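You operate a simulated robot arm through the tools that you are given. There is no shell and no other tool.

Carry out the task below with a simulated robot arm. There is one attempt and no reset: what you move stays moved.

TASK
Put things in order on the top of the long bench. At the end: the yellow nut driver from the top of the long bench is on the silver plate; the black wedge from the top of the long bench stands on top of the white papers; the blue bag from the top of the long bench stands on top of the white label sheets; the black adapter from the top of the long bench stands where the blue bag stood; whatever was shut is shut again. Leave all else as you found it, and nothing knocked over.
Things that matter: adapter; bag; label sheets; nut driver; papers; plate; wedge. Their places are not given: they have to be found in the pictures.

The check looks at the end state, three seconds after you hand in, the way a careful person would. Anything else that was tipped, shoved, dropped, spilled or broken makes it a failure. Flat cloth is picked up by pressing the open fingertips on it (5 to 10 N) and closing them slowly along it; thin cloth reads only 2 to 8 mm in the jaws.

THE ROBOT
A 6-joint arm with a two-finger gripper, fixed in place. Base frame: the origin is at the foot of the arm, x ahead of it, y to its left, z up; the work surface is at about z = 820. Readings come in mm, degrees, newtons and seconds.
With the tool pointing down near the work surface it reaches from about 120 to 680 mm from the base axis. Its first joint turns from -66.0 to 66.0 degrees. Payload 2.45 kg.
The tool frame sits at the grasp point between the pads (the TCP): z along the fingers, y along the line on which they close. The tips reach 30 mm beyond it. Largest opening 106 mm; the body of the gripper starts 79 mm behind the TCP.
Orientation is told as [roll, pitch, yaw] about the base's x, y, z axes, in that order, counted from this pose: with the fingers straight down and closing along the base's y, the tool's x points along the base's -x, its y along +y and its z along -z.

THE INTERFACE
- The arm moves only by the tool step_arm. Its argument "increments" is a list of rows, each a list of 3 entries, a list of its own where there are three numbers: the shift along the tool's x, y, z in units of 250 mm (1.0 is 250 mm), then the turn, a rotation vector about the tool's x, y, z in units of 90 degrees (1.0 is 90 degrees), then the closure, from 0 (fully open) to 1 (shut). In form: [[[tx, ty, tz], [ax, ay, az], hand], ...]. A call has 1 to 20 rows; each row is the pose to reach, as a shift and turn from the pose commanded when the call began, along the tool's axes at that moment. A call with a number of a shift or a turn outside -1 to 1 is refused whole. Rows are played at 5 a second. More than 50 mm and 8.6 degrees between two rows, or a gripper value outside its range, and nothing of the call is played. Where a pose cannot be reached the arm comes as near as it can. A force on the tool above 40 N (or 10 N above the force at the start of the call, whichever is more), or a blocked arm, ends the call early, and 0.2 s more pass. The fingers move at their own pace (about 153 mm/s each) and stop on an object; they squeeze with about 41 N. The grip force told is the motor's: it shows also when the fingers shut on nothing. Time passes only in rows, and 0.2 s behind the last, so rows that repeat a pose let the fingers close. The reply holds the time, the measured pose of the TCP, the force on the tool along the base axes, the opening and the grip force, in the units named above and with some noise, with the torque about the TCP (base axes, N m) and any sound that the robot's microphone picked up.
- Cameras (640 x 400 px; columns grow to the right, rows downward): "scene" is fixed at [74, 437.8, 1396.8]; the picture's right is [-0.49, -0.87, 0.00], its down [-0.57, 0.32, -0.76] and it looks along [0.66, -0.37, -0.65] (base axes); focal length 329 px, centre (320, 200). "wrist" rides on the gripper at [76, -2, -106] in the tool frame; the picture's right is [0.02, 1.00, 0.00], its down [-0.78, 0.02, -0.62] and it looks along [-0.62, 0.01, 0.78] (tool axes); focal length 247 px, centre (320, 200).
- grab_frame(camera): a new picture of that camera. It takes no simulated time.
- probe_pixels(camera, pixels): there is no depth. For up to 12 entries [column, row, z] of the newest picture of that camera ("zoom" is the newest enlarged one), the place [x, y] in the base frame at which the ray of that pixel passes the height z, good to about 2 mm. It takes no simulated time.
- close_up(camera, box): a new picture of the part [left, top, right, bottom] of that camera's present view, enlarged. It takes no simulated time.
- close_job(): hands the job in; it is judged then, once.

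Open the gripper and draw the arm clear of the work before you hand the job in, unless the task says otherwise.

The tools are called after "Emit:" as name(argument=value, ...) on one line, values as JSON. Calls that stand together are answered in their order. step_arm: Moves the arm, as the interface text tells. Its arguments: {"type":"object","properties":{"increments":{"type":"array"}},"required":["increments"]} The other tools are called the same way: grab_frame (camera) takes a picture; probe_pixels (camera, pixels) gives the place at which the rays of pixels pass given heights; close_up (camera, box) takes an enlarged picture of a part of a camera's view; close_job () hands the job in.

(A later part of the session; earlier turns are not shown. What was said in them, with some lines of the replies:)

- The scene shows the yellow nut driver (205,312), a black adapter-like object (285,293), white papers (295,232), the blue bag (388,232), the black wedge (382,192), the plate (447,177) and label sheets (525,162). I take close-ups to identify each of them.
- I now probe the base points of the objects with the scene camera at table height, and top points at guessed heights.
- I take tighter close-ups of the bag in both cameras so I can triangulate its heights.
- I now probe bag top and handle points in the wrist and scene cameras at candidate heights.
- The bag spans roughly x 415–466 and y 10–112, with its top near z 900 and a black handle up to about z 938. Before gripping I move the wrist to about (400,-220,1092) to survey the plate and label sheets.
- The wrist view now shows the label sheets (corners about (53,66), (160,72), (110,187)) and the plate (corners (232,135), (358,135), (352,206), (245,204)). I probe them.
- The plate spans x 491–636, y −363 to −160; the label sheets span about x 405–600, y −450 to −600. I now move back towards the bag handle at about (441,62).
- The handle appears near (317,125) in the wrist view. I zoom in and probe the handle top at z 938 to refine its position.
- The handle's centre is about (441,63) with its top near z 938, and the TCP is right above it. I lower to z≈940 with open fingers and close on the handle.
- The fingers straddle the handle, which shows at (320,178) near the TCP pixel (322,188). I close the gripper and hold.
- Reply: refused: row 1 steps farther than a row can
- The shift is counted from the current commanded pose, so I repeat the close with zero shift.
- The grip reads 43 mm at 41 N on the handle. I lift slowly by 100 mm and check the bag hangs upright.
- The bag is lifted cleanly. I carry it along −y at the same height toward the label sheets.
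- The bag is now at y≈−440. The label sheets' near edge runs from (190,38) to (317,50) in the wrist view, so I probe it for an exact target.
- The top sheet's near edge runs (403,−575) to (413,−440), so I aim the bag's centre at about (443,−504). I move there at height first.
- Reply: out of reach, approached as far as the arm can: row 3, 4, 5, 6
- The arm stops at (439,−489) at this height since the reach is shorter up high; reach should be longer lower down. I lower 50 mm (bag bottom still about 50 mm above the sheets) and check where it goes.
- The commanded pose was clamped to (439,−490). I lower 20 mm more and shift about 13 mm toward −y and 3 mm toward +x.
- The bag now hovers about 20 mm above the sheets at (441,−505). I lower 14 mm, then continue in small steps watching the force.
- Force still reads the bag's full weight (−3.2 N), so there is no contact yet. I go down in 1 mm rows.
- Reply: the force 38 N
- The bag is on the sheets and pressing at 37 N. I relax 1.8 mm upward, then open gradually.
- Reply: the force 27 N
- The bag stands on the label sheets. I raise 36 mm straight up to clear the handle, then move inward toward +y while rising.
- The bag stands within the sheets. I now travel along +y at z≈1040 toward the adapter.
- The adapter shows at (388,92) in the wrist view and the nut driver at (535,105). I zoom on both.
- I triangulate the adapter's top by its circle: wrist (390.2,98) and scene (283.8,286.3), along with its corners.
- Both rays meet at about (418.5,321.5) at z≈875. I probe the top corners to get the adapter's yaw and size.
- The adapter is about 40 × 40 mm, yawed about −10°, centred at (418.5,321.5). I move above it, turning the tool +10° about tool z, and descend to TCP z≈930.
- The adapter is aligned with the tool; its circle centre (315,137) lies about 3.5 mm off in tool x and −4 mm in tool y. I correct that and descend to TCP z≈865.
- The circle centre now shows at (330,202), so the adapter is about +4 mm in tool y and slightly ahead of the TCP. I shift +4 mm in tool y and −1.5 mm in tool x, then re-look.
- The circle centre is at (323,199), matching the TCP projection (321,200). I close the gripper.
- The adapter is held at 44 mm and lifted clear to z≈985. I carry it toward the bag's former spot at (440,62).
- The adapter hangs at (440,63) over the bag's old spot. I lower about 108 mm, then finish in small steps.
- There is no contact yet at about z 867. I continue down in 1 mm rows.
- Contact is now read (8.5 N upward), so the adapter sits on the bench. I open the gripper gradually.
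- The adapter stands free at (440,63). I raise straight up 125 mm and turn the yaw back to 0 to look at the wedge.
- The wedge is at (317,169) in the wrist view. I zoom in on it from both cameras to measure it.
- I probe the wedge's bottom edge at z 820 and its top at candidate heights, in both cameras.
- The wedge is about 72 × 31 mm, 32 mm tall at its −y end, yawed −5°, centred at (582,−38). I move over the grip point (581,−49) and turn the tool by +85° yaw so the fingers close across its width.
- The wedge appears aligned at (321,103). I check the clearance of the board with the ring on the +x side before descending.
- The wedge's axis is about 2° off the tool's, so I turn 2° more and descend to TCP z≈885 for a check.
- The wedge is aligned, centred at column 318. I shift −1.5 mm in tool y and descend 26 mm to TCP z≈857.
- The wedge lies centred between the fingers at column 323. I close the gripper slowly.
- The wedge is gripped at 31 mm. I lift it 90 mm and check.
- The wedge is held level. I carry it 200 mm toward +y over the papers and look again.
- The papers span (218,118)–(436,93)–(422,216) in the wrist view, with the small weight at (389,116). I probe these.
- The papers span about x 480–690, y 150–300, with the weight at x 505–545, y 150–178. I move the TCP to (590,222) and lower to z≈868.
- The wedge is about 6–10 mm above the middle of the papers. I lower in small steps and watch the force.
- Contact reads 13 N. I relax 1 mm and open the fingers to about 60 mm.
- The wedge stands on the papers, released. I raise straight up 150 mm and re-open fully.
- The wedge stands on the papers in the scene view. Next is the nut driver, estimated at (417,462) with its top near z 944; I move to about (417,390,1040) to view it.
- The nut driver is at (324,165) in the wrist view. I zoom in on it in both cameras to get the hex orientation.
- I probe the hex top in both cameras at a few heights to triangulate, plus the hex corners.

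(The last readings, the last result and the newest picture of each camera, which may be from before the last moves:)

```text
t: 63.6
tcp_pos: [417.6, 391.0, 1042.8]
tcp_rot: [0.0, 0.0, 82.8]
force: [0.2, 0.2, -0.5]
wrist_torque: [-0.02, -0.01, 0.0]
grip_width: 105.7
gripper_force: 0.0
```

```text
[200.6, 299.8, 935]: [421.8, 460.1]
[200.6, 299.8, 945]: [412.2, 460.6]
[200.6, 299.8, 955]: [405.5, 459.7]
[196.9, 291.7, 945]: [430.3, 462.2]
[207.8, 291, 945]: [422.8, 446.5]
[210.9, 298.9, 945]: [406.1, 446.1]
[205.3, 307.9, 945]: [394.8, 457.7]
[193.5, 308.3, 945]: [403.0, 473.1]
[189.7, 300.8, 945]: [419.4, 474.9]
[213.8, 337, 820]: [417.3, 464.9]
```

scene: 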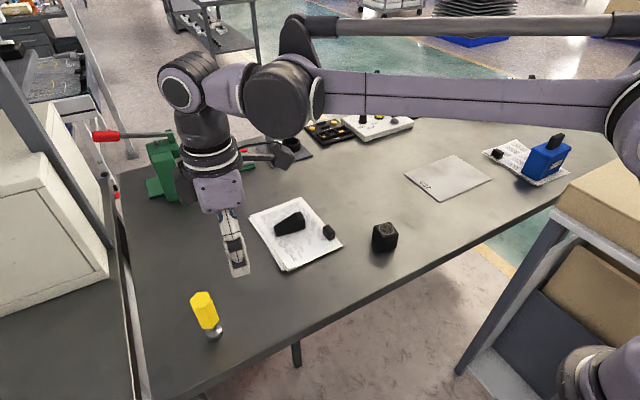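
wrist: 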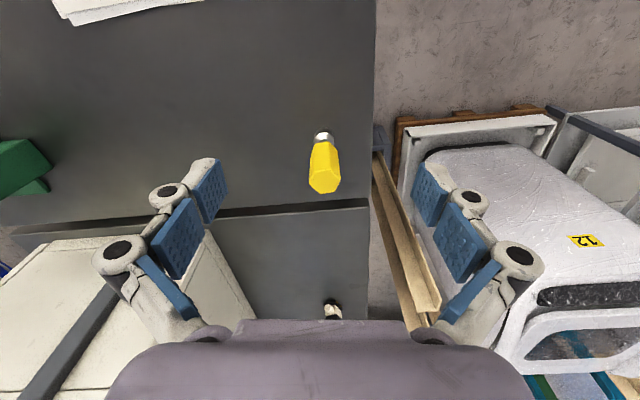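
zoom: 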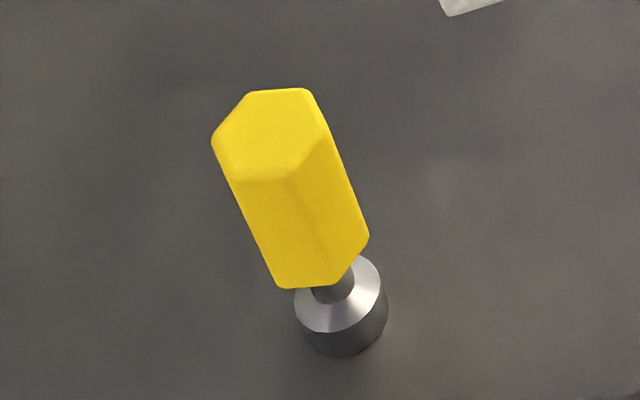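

The hex top centre is at about (420.5,461.5), z≈936, with flats facing 36°, 96° and 156°. I move above it and turn the tool to yaw 66° so the fingers close on flats.

Emit:
step_arm(increments=[[[-0.07, 0.006, 0], [0, 0, 0.06], 0], [[-0.16, 0.013, 0], [0, 0, 0.12], 0], [[-0.24, 0.02, 0], [0, 0, 0.187], 0], [[-0.281, 0.024, 0], [0, 0, 0.187], 0], [[-0.281, 0.024, 0], [0, 0, 0.187], 0]])

Emit:
grab_frame(camera="wrist")

Emit:
close_up(camera="wrist", box=[270, 70, 390, 190])

```text
t: 64.8
tcp_pos: [418.8, 462.5, 1039.4]
tcp_rot: [0.1, 0.0, 65.9]
force: [0.0, -0.3, 0.0]
wrist_torque: [0.01, 0.0, -0.01]
grip_width: 105.7
gripper_force: 0.0
```

```text
taken
```

wrist: 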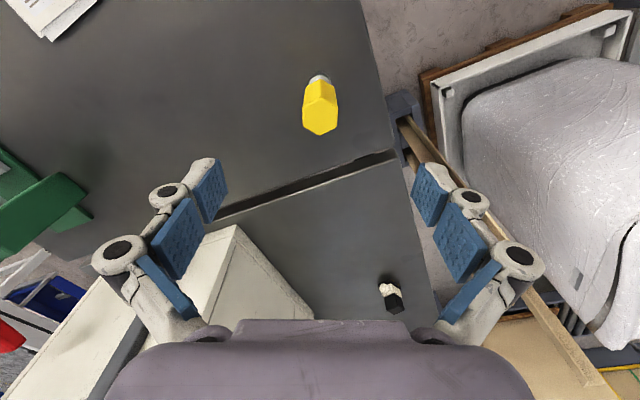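

```text
3.33 times, centred on (330, 130) of wrist
```

zoom: 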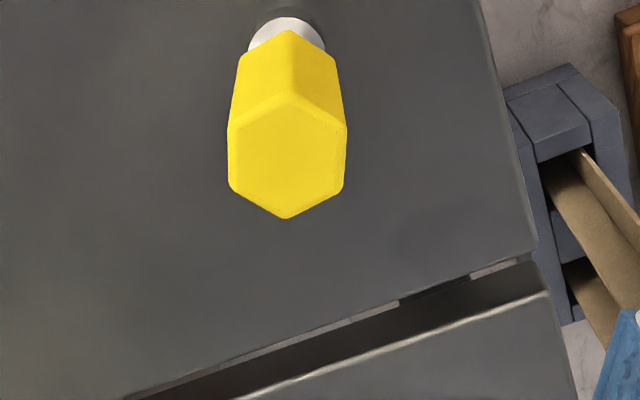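

The hex is aligned and centred: its centre (320,117) matches the expected (320.6,117). I descend 90 mm and check again.

Emit:
step_arm(increments=[[[0, 0, 0.08], [0, 0, 0], 0], [[0, 0, 0.18], [0, 0, 0], 0], [[0, 0, 0.28], [0, 0, 0], 0], [[0, 0, 0.34], [0, 0, 0], 0], [[0, 0, 0.36], [0, 0, 0], 0], [[0, 0, 0.36], [0, 0, 0], 0]])

Emit:
grab_frame(camera="wrist")

Emit:
close_up(camera="scene", box=[140, 220, 280, 360])

```text
t: 66.2
tcp_pos: [421.1, 462.5, 948.8]
tcp_rot: [0.0, 0.1, 66.0]
force: [0.8, -0.6, 0.3]
wrist_torque: [-0.02, 0.0, 0.01]
grip_width: 105.9
gripper_force: 0.0
```

```text
taken
```

wrist: 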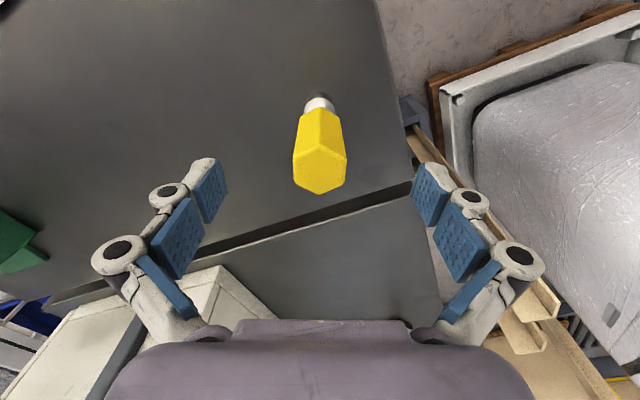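

```text
2.86 times, centred on (210, 290) of scene
```

zoom: 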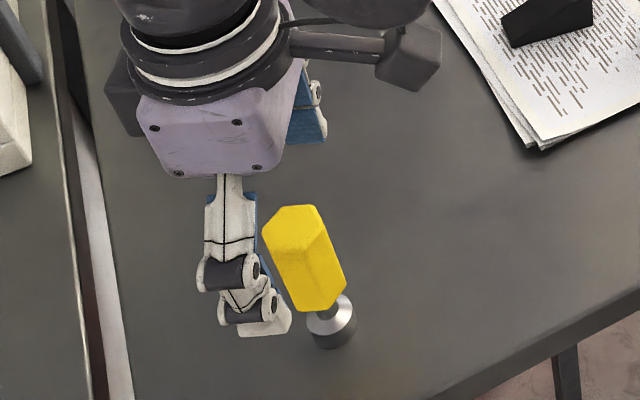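

The hex centre (320,170) is about 2–3 mm toward tool +x from the TCP. I correct 2 mm and descend 40 mm to TCP z≈909.

Emit:
step_arm(increments=[[[0.008, 0, 0.03], [0, 0, 0], 0], [[0.008, 0, 0.08], [0, 0, 0], 0], [[0.008, 0, 0.13], [0, 0, 0], 0], [[0.008, 0, 0.16], [0, 0, 0], 0], [[0.008, 0, 0.16], [0, 0, 0], 0]])

Emit:
grab_frame(camera="wrist")

Emit:
close_up(camera="scene", box=[140, 220, 280, 360])

```text
t: 67.4
tcp_pos: [420.6, 461.7, 907.1]
tcp_rot: [0.0, 0.0, 66.0]
force: [0.4, -0.8, -0.2]
wrist_torque: [0.0, 0.0, 0.0]
grip_width: 105.9
gripper_force: 0.0
```

```text
taken
```

wrist: 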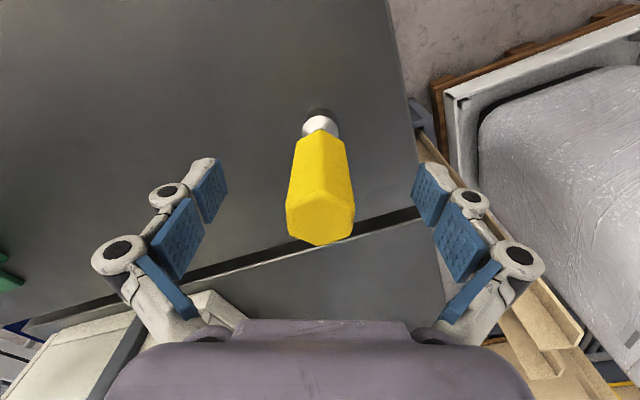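

```text
2.86 times, centred on (210, 290) of scene
```

zoom: 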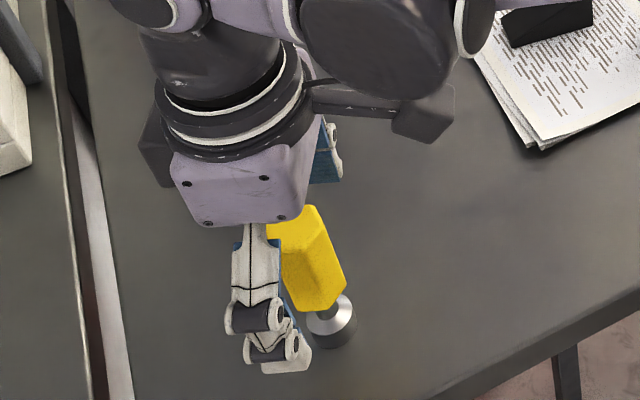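

The handle stands centred between the fingers at column 320. I close slowly onto the flats.

Emit:
step_arm(increments=[[[0, 0, 0], [0, 0, 0], 0.3], [[0, 0, 0], [0, 0, 0], 0.55], [[0, 0, 0], [0, 0, 0], 0.66], [[0, 0, 0], [0, 0, 0], 0.7], [[0, 0, 0], [0, 0, 0], 0.74], [[0, 0, 0], [0, 0, 0], 0.8], [[0, 0, 0], [0, 0, 0], 1], [[0, 0, 0], [0, 0, 0], 1]])

Emit:
grab_frame(camera="wrist")

Emit:
close_up(camera="scene", box=[140, 220, 280, 360])

```text
t: 69.2
tcp_pos: [419.5, 462.1, 908.2]
tcp_rot: [-0.1, 0.0, 65.9]
force: [-0.1, 0.7, 1.0]
wrist_torque: [-0.04, 0.01, 0.0]
grip_width: 29.3
gripper_force: 41.1
```

```text
taken
```

wrist: 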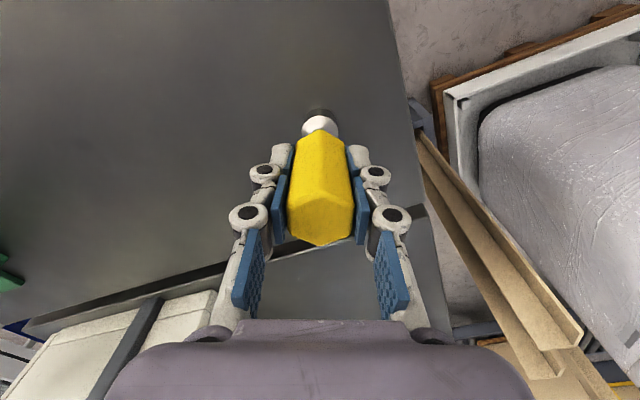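

```text
2.86 times, centred on (210, 290) of scene
```

zoom: 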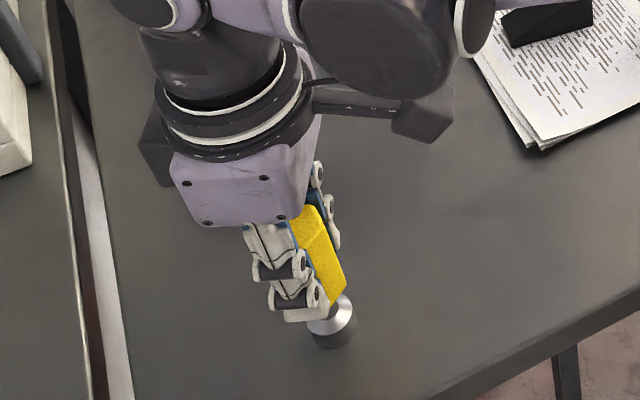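

The nut driver is gripped at 29 mm and still upright. I lift it 100 mm.

Emit:
step_arm(increments=[[[0, 0, -0.02], [0, 0, 0], 1], [[0, 0, -0.06], [0, 0, 0], 1], [[0, 0, -0.14], [0, 0, 0], 1], [[0, 0, -0.24], [0, 0, 0], 1], [[0, 0, -0.34], [0, 0, 0], 1], [[0, 0, -0.4], [0, 0, 0], 1], [[0, 0, -0.4], [0, 0, 0], 1]])

Emit:
grab_frame(camera="wrist")

Emit:
grab_frame(camera="scene")

```text
t: 70.8
tcp_pos: [421.9, 459.5, 1009.0]
tcp_rot: [0.0, 0.0, 66.0]
force: [0.3, 0.1, -1.3]
wrist_torque: [0.0, -0.01, -0.03]
grip_width: 29.4
gripper_force: 41.7
```

```text
taken
```

wrist: 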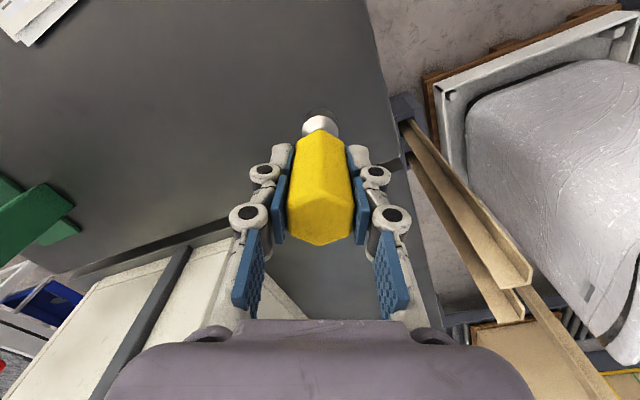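

```text
taken
```

scene: 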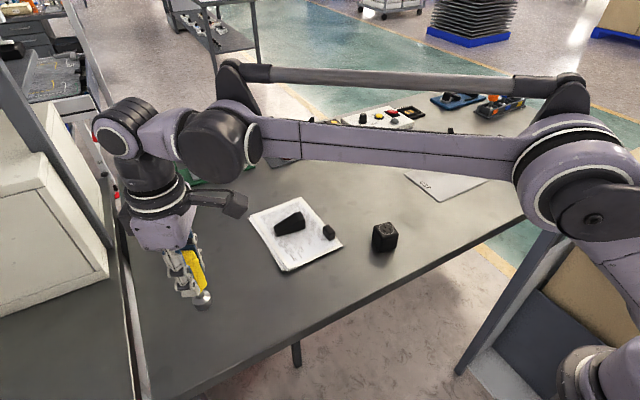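

It is lifted upright. I carry it toward the plate centre (560,−262) in three segments at z≈1009.

Emit:
step_arm(increments=[[[0.04, -0.028, 0], [0, 0, 0], 1], [[0.12, -0.084, 0], [0, 0, 0], 1], [[0.22, -0.153, 0], [0, 0, 0], 1], [[0.33, -0.23, 0], [0, 0, 0], 1], [[0.44, -0.307, 0], [0, 0, 0], 1], [[0.55, -0.383, 0], [0, 0, 0], 1], [[0.66, -0.46, 0], [0, 0, 0], 1], [[0.75, -0.523, 0], [0, 0, 0], 1], [[0.806, -0.562, 0], [0, 0, 0], 1]])

Emit:
step_arm(increments=[[[0.04, -0.028, 0], [0, 0, 0], 1], [[0.12, -0.084, 0], [0, 0, 0], 1], [[0.22, -0.153, 0], [0, 0, 0], 1], [[0.33, -0.23, 0], [0, 0, 0], 1], [[0.44, -0.307, 0], [0, 0, 0], 1], [[0.55, -0.383, 0], [0, 0, 0], 1], [[0.66, -0.46, 0], [0, 0, 0], 1], [[0.75, -0.523, 0], [0, 0, 0], 1], [[0.806, -0.562, 0], [0, 0, 0], 1]])

Emit:
step_arm(increments=[[[0.04, -0.028, 0], [0, 0, 0], 1], [[0.12, -0.084, 0], [0, 0, 0], 1], [[0.22, -0.153, 0], [0, 0, 0], 1], [[0.33, -0.23, 0], [0, 0, 0], 1], [[0.44, -0.307, 0], [0, 0, 0], 1], [[0.55, -0.383, 0], [0, 0, 0], 1], [[0.66, -0.46, 0], [0, 0, 0], 1], [[0.75, -0.523, 0], [0, 0, 0], 1], [[0.806, -0.562, 0], [0, 0, 0], 1], [[0.806, -0.562, 0], [0, 0, 0], 1]])

Emit:
grab_frame(camera="wrist")

Emit:
grab_frame(camera="scene")

```text
t: 72.8
tcp_pos: [464.9, 215.6, 1008.9]
tcp_rot: [-0.1, 0.1, 65.8]
force: [0.0, 0.4, -2.0]
wrist_torque: [-0.03, 0.0, 0.0]
grip_width: 29.3
gripper_force: 41.5
```

```text
t: 74.8
tcp_pos: [512.1, -23.3, 1009.8]
tcp_rot: [0.1, 0.0, 65.9]
force: [-0.1, 0.6, -2.3]
wrist_torque: [0.01, -0.01, 0.02]
grip_width: 29.2
gripper_force: 40.8
```

```text
t: 77.0
tcp_pos: [557.3, -264.4, 1009.4]
tcp_rot: [0.1, 0.0, 66.0]
force: [-0.2, 0.0, -1.0]
wrist_torque: [0.03, 0.01, -0.02]
grip_width: 29.7
gripper_force: 41.0
```

```text
taken
```

wrist: 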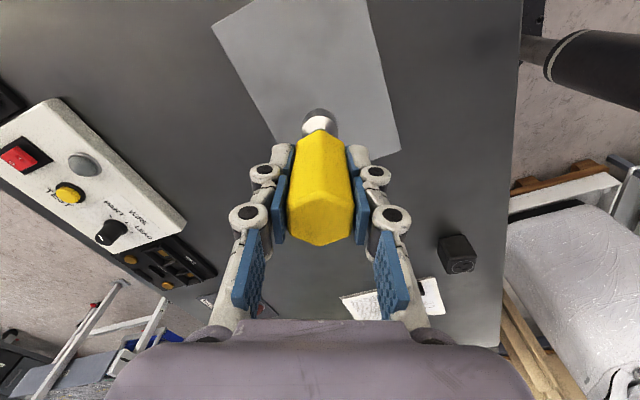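

```text
taken
```

scene: 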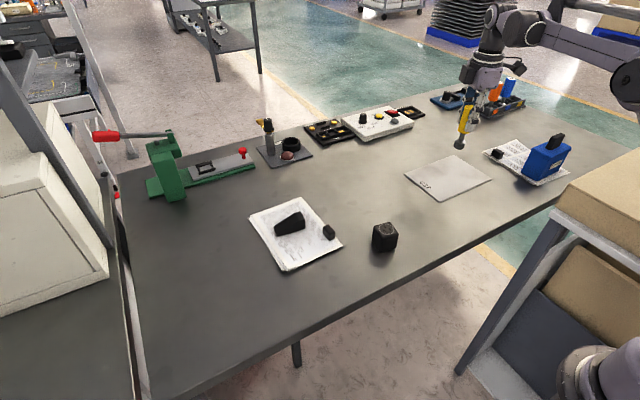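

The nut driver is over the plate at (557,−264). I lower about 92 mm, then continue in small steps.

Emit:
step_arm(increments=[[[0, 0, 0.05], [0, 0, 0], 1], [[0, 0, 0.14], [0, 0, 0], 1], [[0, 0, 0.24], [0, 0, 0], 1], [[0, 0, 0.32], [0, 0, 0], 1], [[0, 0, 0.36], [0, 0, 0], 1], [[0, 0, 0.368], [0, 0, 0], 1], [[0, 0, 0.368], [0, 0, 0], 1]])

Emit:
close_up(camera="scene", box=[390, 90, 520, 220])

Emit:
grab_frame(camera="wrist")

```text
t: 78.6
tcp_pos: [559.4, -263.8, 918.9]
tcp_rot: [0.0, -0.1, 65.9]
force: [0.0, 0.1, -1.9]
wrist_torque: [0.02, -0.01, 0.0]
grip_width: 29.3
gripper_force: 41.0
```

```text
3.08 times, centred on (455, 155) of scene
```

zoom: 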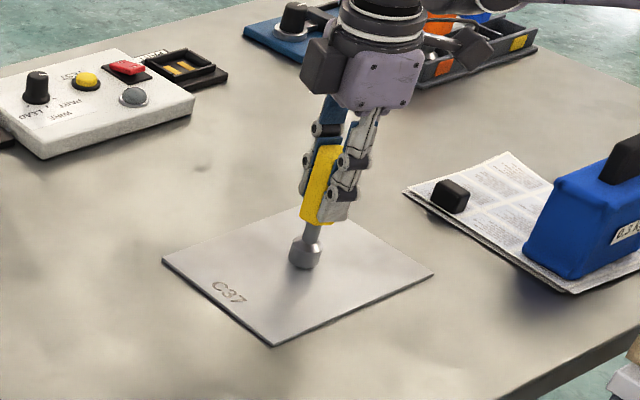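

```text
taken
```

wrist: 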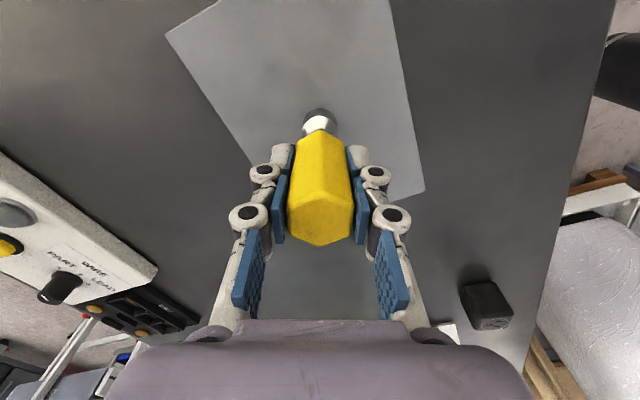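

The socket is about 8–10 mm above the plate. I lower in small steps, watching the force.

Emit:
step_arm(increments=[[[0, 0, 0.008], [0, 0, 0], 1], [[0, 0, 0.014], [0, 0, 0], 1]])

Emit:
step_arm(increments=[[[0, 0, 0.004], [0, 0, 0], 1], [[0, 0, 0.007], [0, 0, 0], 1]])

Emit:
step_arm(increments=[[[0, 0, 0.003], [0, 0, 0], 1], [[0, 0, 0.005], [0, 0, 0], 1]])

```text
t: 79.2
tcp_pos: [558.6, -264.6, 914.6]
tcp_rot: [0.0, -0.1, 65.9]
force: [0.2, 1.0, -1.0]
wrist_torque: [-0.02, 0.01, -0.02]
grip_width: 29.7
gripper_force: 41.0
```

```text
t: 79.8
tcp_pos: [558.8, -264.6, 912.7]
tcp_rot: [0.0, -0.1, 65.9]
force: [-0.3, -0.9, 5.6]
wrist_torque: [0.02, 0.01, 0.0]
grip_width: 29.4
gripper_force: 41.3
```

```text
t: 80.4
tcp_pos: [558.7, -263.4, 913.4]
tcp_rot: [-0.2, 0.0, 65.8]
force: [3.9, -2.5, 31.8]
wrist_torque: [-0.04, -0.14, -0.02]
grip_width: 29.5
gripper_force: 41.0
```

Contact is firm at 32 N. I back off 1.1 mm to release the load and read the force before opening.

Emit:
step_arm(increments=[[[0, 0, -0.0025], [0, 0, 0], 1], [[0, 0, -0.0045], [0, 0, 0], 1]])

Emit:
close_up(camera="scene", box=[410, 100, 510, 210])

```text
t: 81.0
tcp_pos: [557.3, -264.3, 912.2]
tcp_rot: [-0.1, 0.0, 66.0]
force: [6.3, -1.5, 22.1]
wrist_torque: [-0.09, -0.28, -0.02]
grip_width: 29.4
gripper_force: 41.2
```

```text
3.64 times, centred on (460, 155) of scene
```

zoom: 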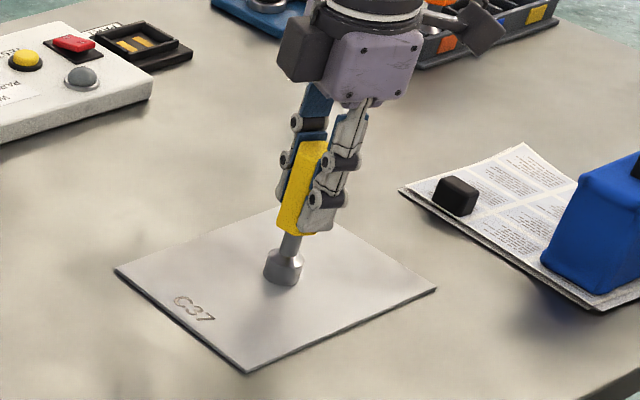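

The force is still 22 N with some side load. I back off a little more.

Emit:
step_arm(increments=[[[0, 0, -0.002], [0, 0, 0], 1], [[0, 0, -0.003], [0, 0, 0], 1]])

Emit:
step_arm(increments=[[[0, 0, -0.002], [0, 0, 0], 1], [[0, 0, -0.003], [0, 0, 0], 1]])

```text
t: 81.6
tcp_pos: [558.1, -264.1, 912.8]
tcp_rot: [0.1, 0.0, 65.9]
force: [0.7, -0.4, -0.1]
wrist_torque: [-0.03, -0.06, 0.0]
grip_width: 29.4
gripper_force: 41.1
```

```text
t: 82.2
tcp_pos: [557.2, -264.8, 914.1]
tcp_rot: [0.0, 0.0, 65.9]
force: [0.6, 0.2, -2.1]
wrist_torque: [0.02, 0.03, -0.02]
grip_width: 29.3
gripper_force: 41.1
```

It is just lifted again (−2.1 N). I go down 0.9 mm to get a light touch, then open.

Emit:
step_arm(increments=[[[0, 0, 0.002], [0, 0, 0], 1], [[0, 0, 0.0036], [0, 0, 0], 1]])

```text
t: 82.8
tcp_pos: [556.6, -265.0, 912.9]
tcp_rot: [0.0, 0.0, 66.0]
force: [-0.1, -0.4, -1.4]
wrist_torque: [0.03, 0.0, -0.01]
grip_width: 29.4
gripper_force: 41.3
```

Emit:
step_arm(increments=[[[0, 0, 0.001], [0, 0, 0], 1], [[0, 0, 0.002], [0, 0, 0], 1]])

```text
t: 83.4
tcp_pos: [558.7, -264.3, 912.4]
tcp_rot: [0.0, -0.1, 66.0]
force: [0.9, 1.1, 6.9]
wrist_torque: [0.05, -0.04, -0.03]
grip_width: 29.1
gripper_force: 40.9
```

The socket now rests lightly on the plate at about 7 N. I open the fingers gradually to about 60 mm.

Emit:
step_arm(increments=[[[0, 0, 0], [0, 0, 0], 0.7], [[0, 0, 0], [0, 0, 0], 0.66], [[0, 0, 0], [0, 0, 0], 0.58], [[0, 0, 0], [0, 0, 0], 0.45], [[0, 0, 0], [0, 0, 0], 0.45]])

Emit:
grab_frame(camera="wrist")

Emit:
close_up(camera="scene", box=[410, 100, 510, 210])

```text
t: 84.6
tcp_pos: [556.8, -264.6, 912.7]
tcp_rot: [0.0, 0.0, 65.9]
force: [0.0, -0.3, 0.7]
wrist_torque: [0.03, 0.0, 0.02]
grip_width: 58.2
gripper_force: 0.0
```

```text
taken
```

wrist: 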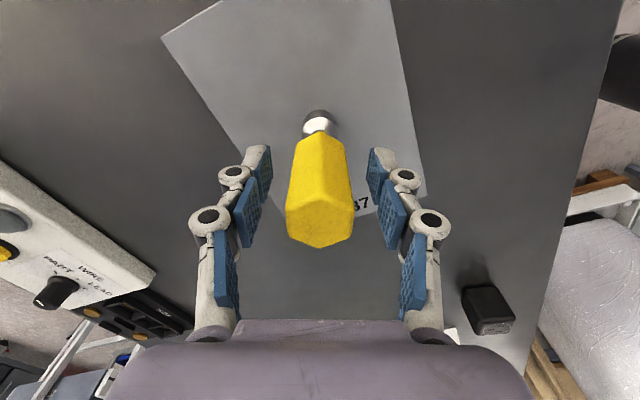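

```text
3.64 times, centred on (460, 155) of scene
```

zoom: 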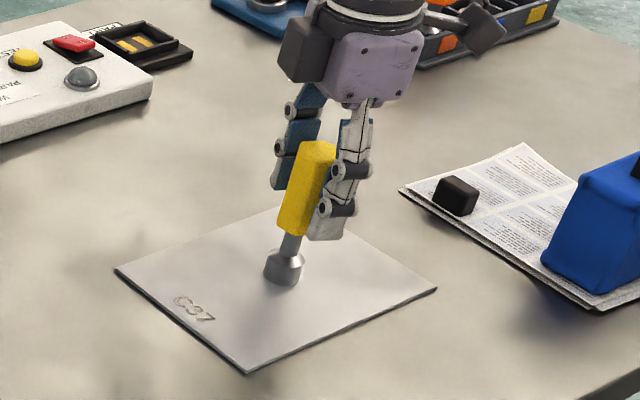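

The nut driver stands on the plate free of the fingers. I raise straight up 120 mm.

Emit:
step_arm(increments=[[[0, 0, -0.02], [0, 0, 0], 0.45], [[0, 0, -0.07], [0, 0, 0], 0.45], [[0, 0, -0.14], [0, 0, 0], 0.45], [[0, 0, -0.24], [0, 0, 0], 0.45], [[0, 0, -0.36], [0, 0, 0], 0.3], [[0, 0, -0.46], [0, 0, 0], 0], [[0, 0, -0.5], [0, 0, 0], 0], [[0, 0, -0.5], [0, 0, 0], 0]])

Emit:
grab_frame(camera="wrist")

Emit:
grab_frame(camera="scene")

```text
t: 86.4
tcp_pos: [557.6, -264.5, 1039.2]
tcp_rot: [0.0, 0.0, 66.0]
force: [0.3, -0.2, 0.4]
wrist_torque: [0.04, 0.02, -0.01]
grip_width: 105.9
gripper_force: 0.1
```

```text
taken
```

wrist: 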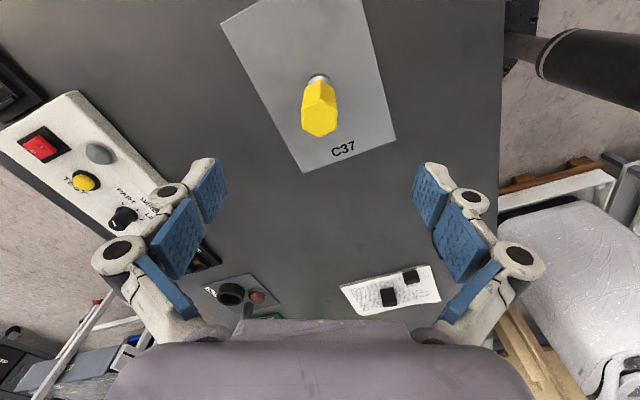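

```text
taken
```

scene: 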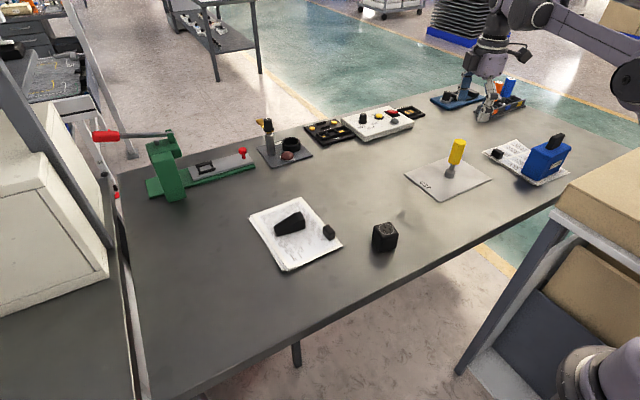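

All four objects appear in place. I retreat the arm to near its start pose, turning the yaw back to 0.

Emit:
step_arm(increments=[[[-0.03, 0.033, -0.05], [0, 0, 0.05], 0], [[-0.1, 0.11, -0.1], [0, 0, 0.13], 0], [[-0.19, 0.208, -0.15], [0, 0, 0.21], 0], [[-0.29, 0.317, -0.2], [0, 0, 0.29], 0], [[-0.39, 0.426, -0.212], [0, 0, 0.37], 0], [[-0.49, 0.536, -0.212], [0, 0, 0.45], 0], [[-0.59, 0.645, -0.212], [0, 0, 0.53], 0], [[-0.69, 0.755, -0.212], [0, 0, 0.61], 0], [[-0.79, 0.864, -0.212], [0, 0, 0.69], 0], [[-0.866, 0.947, -0.212], [0, 0, 0.733], 0], [[-0.866, 0.947, -0.212], [0, 0, 0.733], 0]])

Emit:
grab_frame(camera="scene")

Emit:
close_up(camera="scene", box=[460, 110, 590, 200])

Emit:
close_up(camera="scene", box=[240, 180, 420, 280])

Emit:
grab_frame(camera="wrist")

```text
t: 88.8
tcp_pos: [429.2, 29.3, 1088.9]
tcp_rot: [0.0, 0.0, -0.1]
force: [0.0, 0.0, 0.9]
wrist_torque: [-0.02, -0.02, 0.0]
grip_width: 106.1
gripper_force: 0.1
```

```text
taken
```

scene: 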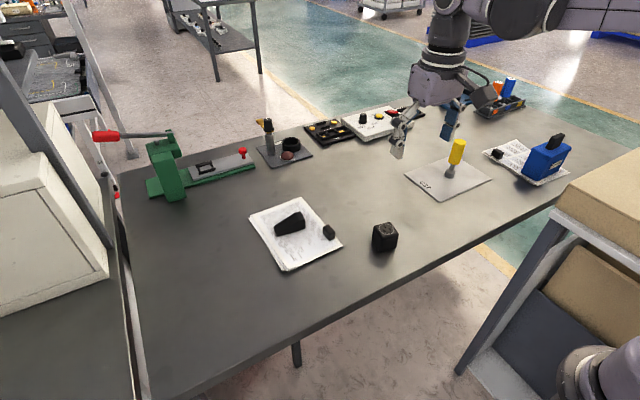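

```text
4.44 times, centred on (525, 155) of scene
```

zoom: 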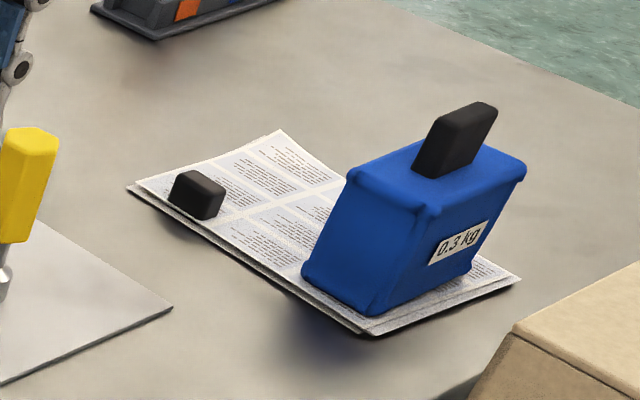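

```text
3.56 times, centred on (330, 230) of scene
```

zoom: 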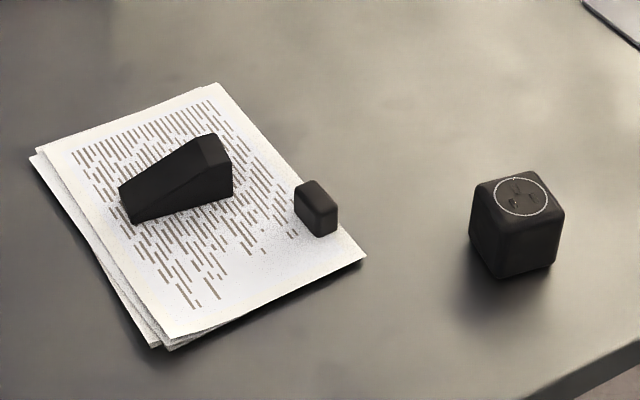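

```text
taken
```

wrist: 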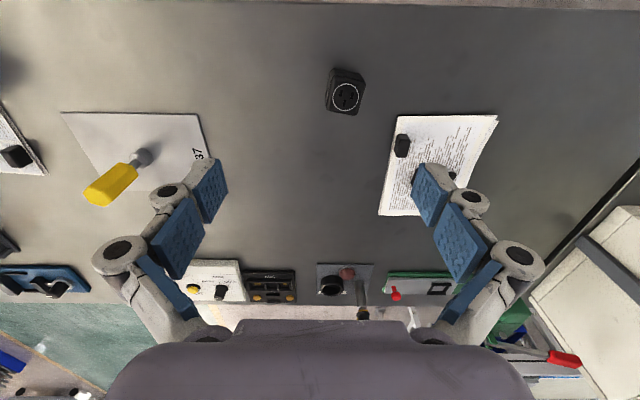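

Everything is where the task asks:
- **Nut driver:** upright on the plate, at (456,158) in the scene view.
- **Wedge:** on the papers at (290,222), clear of the small weight.
- **Bag:** on the label sheets at (545,160).
- **Adapter:** on the bag's old spot at (385,237).

The other objects look unmoved, nothing had to be opened, the gripper is open and the arm is clear. I hand the job in.

Emit:
close_job()

```text
The job is handed in.
```

The bench is in order and the job is handed in; I don't have the check's result. The final pictures show:

- **Nut driver:** the yellow nut driver stands upright near the middle of the silver plate.
- **Wedge:** the black wedge stands on the white papers, clear of the small black weight already lying there.
- **Bag:** the blue bag stands on the white label sheets. It is at the end nearest the arm because the far end was at the limit of the arm's reach.
- **Adapter:** the black adapter stands where the blue bag stood, to within a few millimetres.

Nothing had to be opened, so there was nothing to shut again. In the pictures nothing else looks moved or tipped. The gripper is open and the arm is back near its starting position.
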